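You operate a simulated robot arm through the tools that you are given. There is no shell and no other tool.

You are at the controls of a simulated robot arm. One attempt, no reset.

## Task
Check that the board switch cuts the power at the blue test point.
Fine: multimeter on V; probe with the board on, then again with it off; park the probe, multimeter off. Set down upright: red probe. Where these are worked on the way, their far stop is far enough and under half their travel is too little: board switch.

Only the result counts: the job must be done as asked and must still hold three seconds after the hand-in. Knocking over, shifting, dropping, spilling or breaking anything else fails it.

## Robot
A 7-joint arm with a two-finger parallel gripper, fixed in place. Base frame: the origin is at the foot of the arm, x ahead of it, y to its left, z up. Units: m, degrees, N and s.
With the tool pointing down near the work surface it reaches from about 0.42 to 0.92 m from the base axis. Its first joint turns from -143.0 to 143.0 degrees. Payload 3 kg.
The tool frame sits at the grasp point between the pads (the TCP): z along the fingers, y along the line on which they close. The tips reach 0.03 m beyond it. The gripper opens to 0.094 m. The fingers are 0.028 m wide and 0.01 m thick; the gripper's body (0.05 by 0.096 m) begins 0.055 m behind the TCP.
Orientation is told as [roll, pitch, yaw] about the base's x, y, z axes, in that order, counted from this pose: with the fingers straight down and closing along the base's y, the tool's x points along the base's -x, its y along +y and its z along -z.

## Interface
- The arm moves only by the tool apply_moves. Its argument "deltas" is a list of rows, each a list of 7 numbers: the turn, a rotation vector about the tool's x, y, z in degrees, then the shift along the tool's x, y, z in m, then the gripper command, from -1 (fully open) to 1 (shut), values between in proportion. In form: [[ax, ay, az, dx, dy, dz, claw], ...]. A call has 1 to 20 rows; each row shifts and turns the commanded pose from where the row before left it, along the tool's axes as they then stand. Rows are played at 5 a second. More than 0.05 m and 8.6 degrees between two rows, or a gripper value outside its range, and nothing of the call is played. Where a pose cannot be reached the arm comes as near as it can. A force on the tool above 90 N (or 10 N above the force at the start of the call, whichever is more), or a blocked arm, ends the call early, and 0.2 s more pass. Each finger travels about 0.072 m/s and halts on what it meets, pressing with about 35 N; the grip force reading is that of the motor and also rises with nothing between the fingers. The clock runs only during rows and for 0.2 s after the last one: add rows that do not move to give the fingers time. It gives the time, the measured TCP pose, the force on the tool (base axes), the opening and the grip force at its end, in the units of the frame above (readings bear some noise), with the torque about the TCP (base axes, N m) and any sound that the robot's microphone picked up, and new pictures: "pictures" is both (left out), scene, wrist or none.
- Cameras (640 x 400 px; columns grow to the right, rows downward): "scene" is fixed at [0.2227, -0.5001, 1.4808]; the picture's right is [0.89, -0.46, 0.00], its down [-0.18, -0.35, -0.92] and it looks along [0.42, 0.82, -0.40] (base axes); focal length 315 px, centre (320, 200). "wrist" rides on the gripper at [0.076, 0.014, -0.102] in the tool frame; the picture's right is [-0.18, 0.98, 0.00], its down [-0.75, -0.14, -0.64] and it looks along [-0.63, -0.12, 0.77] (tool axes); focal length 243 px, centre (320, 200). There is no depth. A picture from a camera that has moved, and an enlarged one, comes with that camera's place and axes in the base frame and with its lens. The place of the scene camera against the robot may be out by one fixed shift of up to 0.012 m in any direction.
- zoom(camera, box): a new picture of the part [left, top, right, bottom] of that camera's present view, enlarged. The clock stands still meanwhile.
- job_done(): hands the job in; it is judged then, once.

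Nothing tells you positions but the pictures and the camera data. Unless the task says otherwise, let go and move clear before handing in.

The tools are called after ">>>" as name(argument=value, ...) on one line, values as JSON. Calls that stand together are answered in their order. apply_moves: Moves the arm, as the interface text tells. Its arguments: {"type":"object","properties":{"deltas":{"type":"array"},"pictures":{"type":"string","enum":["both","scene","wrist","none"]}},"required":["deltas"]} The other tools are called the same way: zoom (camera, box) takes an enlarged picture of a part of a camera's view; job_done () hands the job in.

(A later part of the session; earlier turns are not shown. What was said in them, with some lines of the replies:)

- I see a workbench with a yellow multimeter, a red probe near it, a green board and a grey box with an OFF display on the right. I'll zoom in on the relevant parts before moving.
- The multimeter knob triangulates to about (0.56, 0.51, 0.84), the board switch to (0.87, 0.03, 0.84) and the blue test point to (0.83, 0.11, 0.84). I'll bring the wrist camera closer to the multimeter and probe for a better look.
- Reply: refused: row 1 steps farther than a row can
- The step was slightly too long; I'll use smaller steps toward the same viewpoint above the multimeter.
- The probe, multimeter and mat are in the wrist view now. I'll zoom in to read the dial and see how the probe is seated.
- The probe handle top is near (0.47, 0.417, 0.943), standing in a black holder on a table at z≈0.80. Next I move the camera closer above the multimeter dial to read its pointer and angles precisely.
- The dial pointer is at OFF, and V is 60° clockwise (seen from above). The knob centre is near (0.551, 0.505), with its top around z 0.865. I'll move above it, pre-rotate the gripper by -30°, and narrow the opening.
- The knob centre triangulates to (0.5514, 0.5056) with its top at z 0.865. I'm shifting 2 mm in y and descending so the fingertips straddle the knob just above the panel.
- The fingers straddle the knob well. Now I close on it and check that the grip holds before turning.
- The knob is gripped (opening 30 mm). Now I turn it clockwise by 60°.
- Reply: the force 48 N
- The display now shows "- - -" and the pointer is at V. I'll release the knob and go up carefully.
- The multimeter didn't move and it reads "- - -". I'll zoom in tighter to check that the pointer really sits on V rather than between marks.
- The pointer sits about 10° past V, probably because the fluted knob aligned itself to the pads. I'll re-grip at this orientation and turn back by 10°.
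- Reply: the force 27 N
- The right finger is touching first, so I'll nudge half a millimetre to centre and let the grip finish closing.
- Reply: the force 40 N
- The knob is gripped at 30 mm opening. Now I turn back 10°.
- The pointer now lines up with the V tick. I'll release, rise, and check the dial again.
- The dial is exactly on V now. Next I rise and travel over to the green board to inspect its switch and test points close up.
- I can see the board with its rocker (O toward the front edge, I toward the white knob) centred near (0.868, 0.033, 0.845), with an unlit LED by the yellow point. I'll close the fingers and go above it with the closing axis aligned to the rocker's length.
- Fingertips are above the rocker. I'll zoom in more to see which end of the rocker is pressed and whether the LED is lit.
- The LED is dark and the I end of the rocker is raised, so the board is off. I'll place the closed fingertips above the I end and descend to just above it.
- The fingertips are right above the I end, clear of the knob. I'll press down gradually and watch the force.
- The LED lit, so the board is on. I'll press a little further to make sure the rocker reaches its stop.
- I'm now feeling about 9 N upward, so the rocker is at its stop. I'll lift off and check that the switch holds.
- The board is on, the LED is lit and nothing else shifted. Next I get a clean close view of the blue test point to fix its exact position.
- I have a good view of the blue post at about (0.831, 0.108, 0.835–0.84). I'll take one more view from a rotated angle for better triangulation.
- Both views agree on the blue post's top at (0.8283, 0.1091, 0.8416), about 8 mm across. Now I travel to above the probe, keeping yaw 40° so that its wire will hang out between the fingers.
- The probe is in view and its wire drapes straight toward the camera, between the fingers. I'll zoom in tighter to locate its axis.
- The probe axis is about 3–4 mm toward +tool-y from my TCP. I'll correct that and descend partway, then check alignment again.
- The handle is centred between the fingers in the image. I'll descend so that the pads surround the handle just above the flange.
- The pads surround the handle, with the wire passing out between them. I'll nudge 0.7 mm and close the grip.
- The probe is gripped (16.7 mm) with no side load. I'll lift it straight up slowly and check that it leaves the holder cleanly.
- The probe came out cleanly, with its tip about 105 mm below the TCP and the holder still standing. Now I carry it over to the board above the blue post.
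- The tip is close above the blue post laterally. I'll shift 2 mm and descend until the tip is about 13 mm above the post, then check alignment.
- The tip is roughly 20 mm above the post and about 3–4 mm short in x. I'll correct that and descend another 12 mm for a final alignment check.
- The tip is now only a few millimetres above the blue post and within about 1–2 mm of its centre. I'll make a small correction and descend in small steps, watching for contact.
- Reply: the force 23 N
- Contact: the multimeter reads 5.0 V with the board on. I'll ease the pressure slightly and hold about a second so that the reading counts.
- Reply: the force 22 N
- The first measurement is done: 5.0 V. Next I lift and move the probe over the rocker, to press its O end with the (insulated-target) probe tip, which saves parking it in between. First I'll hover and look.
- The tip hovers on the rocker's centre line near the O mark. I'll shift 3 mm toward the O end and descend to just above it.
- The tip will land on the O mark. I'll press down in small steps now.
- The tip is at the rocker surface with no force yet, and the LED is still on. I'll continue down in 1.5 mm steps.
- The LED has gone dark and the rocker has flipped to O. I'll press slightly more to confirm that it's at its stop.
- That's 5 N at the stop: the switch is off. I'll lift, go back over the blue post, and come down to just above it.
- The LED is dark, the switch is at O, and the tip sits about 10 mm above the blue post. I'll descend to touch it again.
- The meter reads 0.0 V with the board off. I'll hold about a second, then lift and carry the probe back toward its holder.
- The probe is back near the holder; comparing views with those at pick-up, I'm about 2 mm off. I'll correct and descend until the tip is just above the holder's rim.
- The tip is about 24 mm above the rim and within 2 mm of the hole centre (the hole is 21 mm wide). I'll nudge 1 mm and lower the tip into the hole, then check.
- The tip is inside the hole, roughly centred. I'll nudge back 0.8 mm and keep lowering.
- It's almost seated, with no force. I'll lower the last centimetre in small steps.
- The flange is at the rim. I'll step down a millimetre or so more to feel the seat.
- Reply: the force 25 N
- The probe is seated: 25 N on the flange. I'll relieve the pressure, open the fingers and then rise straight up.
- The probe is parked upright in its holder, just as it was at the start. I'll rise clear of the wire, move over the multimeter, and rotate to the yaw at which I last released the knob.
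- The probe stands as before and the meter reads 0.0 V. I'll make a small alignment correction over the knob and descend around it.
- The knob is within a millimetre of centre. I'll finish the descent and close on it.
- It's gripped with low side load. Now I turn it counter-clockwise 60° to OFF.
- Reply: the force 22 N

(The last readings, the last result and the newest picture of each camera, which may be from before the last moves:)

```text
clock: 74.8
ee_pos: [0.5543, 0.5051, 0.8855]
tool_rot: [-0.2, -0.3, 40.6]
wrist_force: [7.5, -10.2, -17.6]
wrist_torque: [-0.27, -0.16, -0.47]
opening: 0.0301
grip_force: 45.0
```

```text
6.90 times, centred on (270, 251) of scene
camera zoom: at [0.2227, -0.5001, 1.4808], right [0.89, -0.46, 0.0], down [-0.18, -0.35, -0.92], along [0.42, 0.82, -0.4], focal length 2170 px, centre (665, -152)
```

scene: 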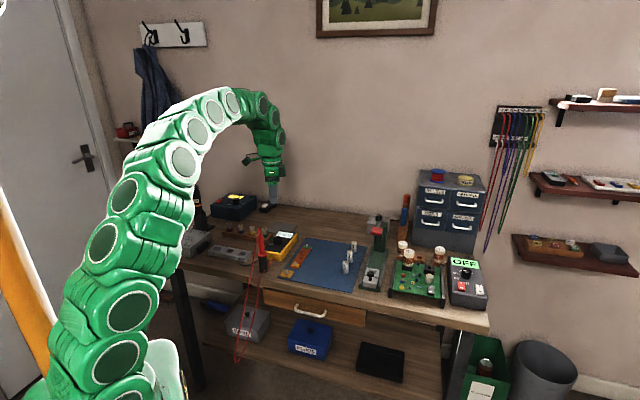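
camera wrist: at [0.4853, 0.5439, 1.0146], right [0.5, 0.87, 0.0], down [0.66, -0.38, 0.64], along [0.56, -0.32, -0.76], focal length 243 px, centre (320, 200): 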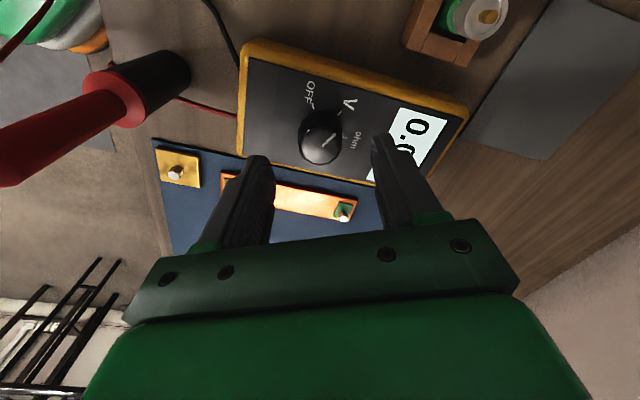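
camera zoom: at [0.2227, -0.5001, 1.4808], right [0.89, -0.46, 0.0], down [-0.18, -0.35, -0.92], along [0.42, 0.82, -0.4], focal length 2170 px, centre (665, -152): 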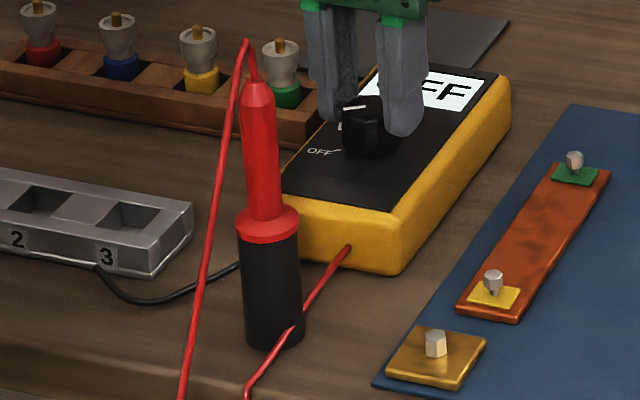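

The display shows OFF and the pointer is at the OFF tick. I'll release and rise clear.

>>> apply_moves(deltas=[[0, 0, 0, 0, 0, 0, 0.3], [0, 0, 0, 0, 0, 0, -0.3], [0, 0, 0, 0, 0, 0, -0.3], [0, 0, 0, 0, 0, -0.03, -0.3], [0, 0, 0, 0, 0, -0.04, -0.3], [0, 0, 0, 0, 0, -0.04, -0.3], [0, 0, 0, 0, 0, -0.04, -0.3], [0, 0, 0, 0, 0, -0.03, -0.3], [0, 0, 0, 0, 0, 0, -0.3], [0, 0, 0, 0, 0, 0, -0.3]], pictures="both")

>>> zoom(camera="wrist", box=[270, 50, 370, 140])

>>> zoom(camera="scene", box=[235, 222, 305, 280])

>>> zoom(camera="scene", box=[370, 220, 500, 320])

```text
clock: 77.0
ee_pos: [0.5527, 0.5062, 1.0627]
tool_rot: [-0.2, -0.1, 40.5]
wrist_force: [0.1, 0.1, -0.5]
wrist_torque: [-0.01, 0.01, 0.01]
opening: 0.0613
grip_force: 0.1
camera wrist: at [0.4841, 0.4676, 1.1658], right [-0.5, 0.87, 0.0], down [0.66, 0.38, 0.64], along [0.56, 0.32, -0.77], focal length 243 px, centre (320, 200)
```

scene: 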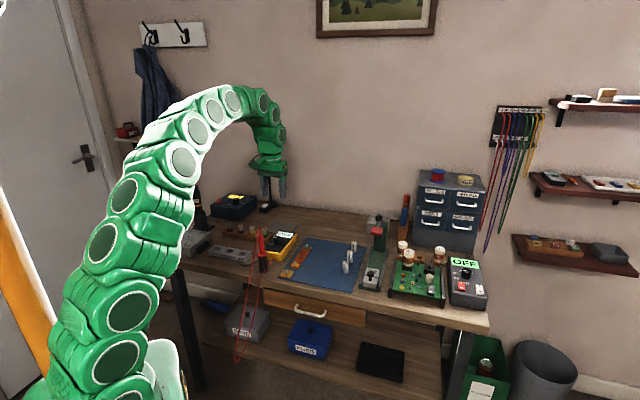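
wrist: 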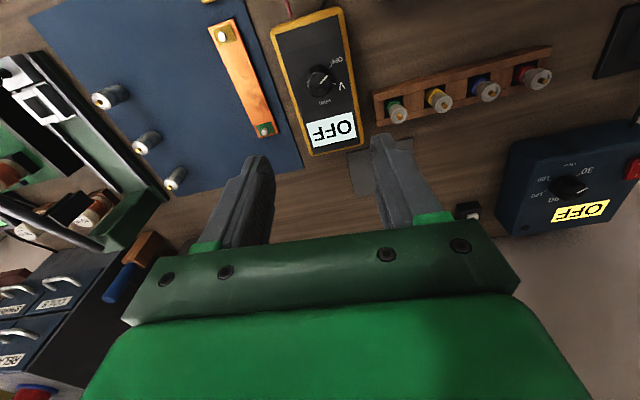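

```text
4.44 times, centred on (320, 95) of wrist
camera zoom: at [0.4841, 0.4676, 1.1658], right [-0.5, 0.87, 0.0], down [0.66, 0.38, 0.64], along [0.56, 0.32, -0.77], focal length 1078 px, centre (320, 667)
```

zoom: 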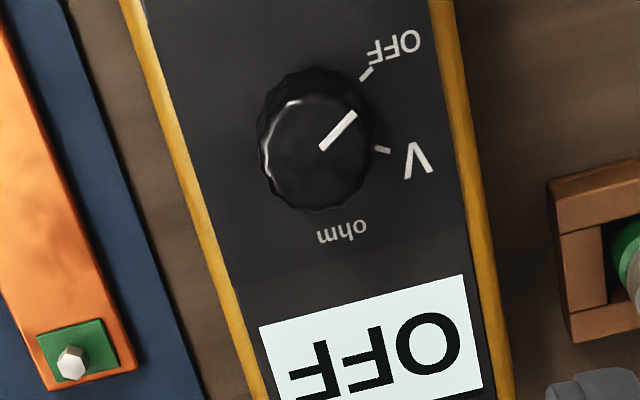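

```text
6.90 times, centred on (270, 251) of scene
camera zoom: at [0.2227, -0.5001, 1.4808], right [0.89, -0.46, 0.0], down [-0.18, -0.35, -0.92], along [0.42, 0.82, -0.4], focal length 2170 px, centre (665, -152)
```

zoom: 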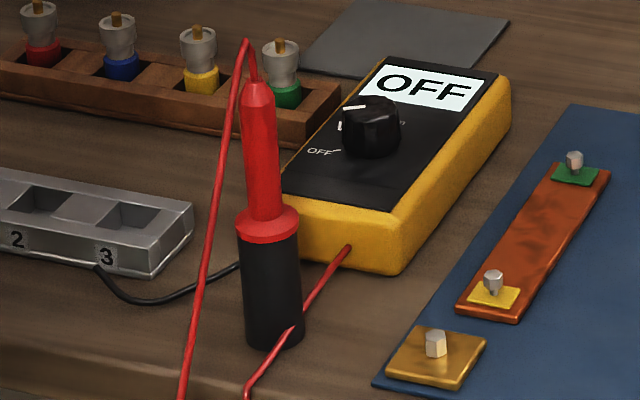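

```text
4.00 times, centred on (435, 270) of scene
camera zoom: at [0.2227, -0.5001, 1.4808], right [0.89, -0.46, 0.0], down [-0.18, -0.35, -0.92], along [0.42, 0.82, -0.4], focal length 1259 px, centre (-140, -80)
```

zoom: 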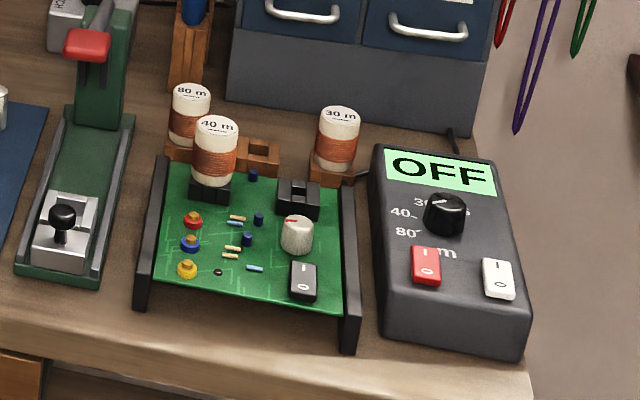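

The multimeter reads OFF with the pointer on OFF. The probe stands upright in its holder, the board switch is at O with its LED dark, and nothing else has moved. The blue test point read 5.0 V with the board on and 0.0 V with it off, and the arm is clear, so I'm handing the job in.

>>> job_done()

```text
The job is handed in.
```

The job is handed in, and the check passed: the board switch does cut the power at the blue test point. It read 5.0 V with the board on and 0.0 V with it off.

At hand-in:
- **Multimeter:** turned back to OFF, with the pointer on the OFF mark. My first turn to V overshot by about 10°, so I corrected it before probing.
- **Board switch:** at O against its stop, with the LED dark. I pressed it off with the probe tip, so the probe stayed in the gripper between the two readings.
- **Red probe:** upright in its holder, released.
- **Everything else:** nothing looked moved compared with the first pictures, and the arm was clear with the gripper open.
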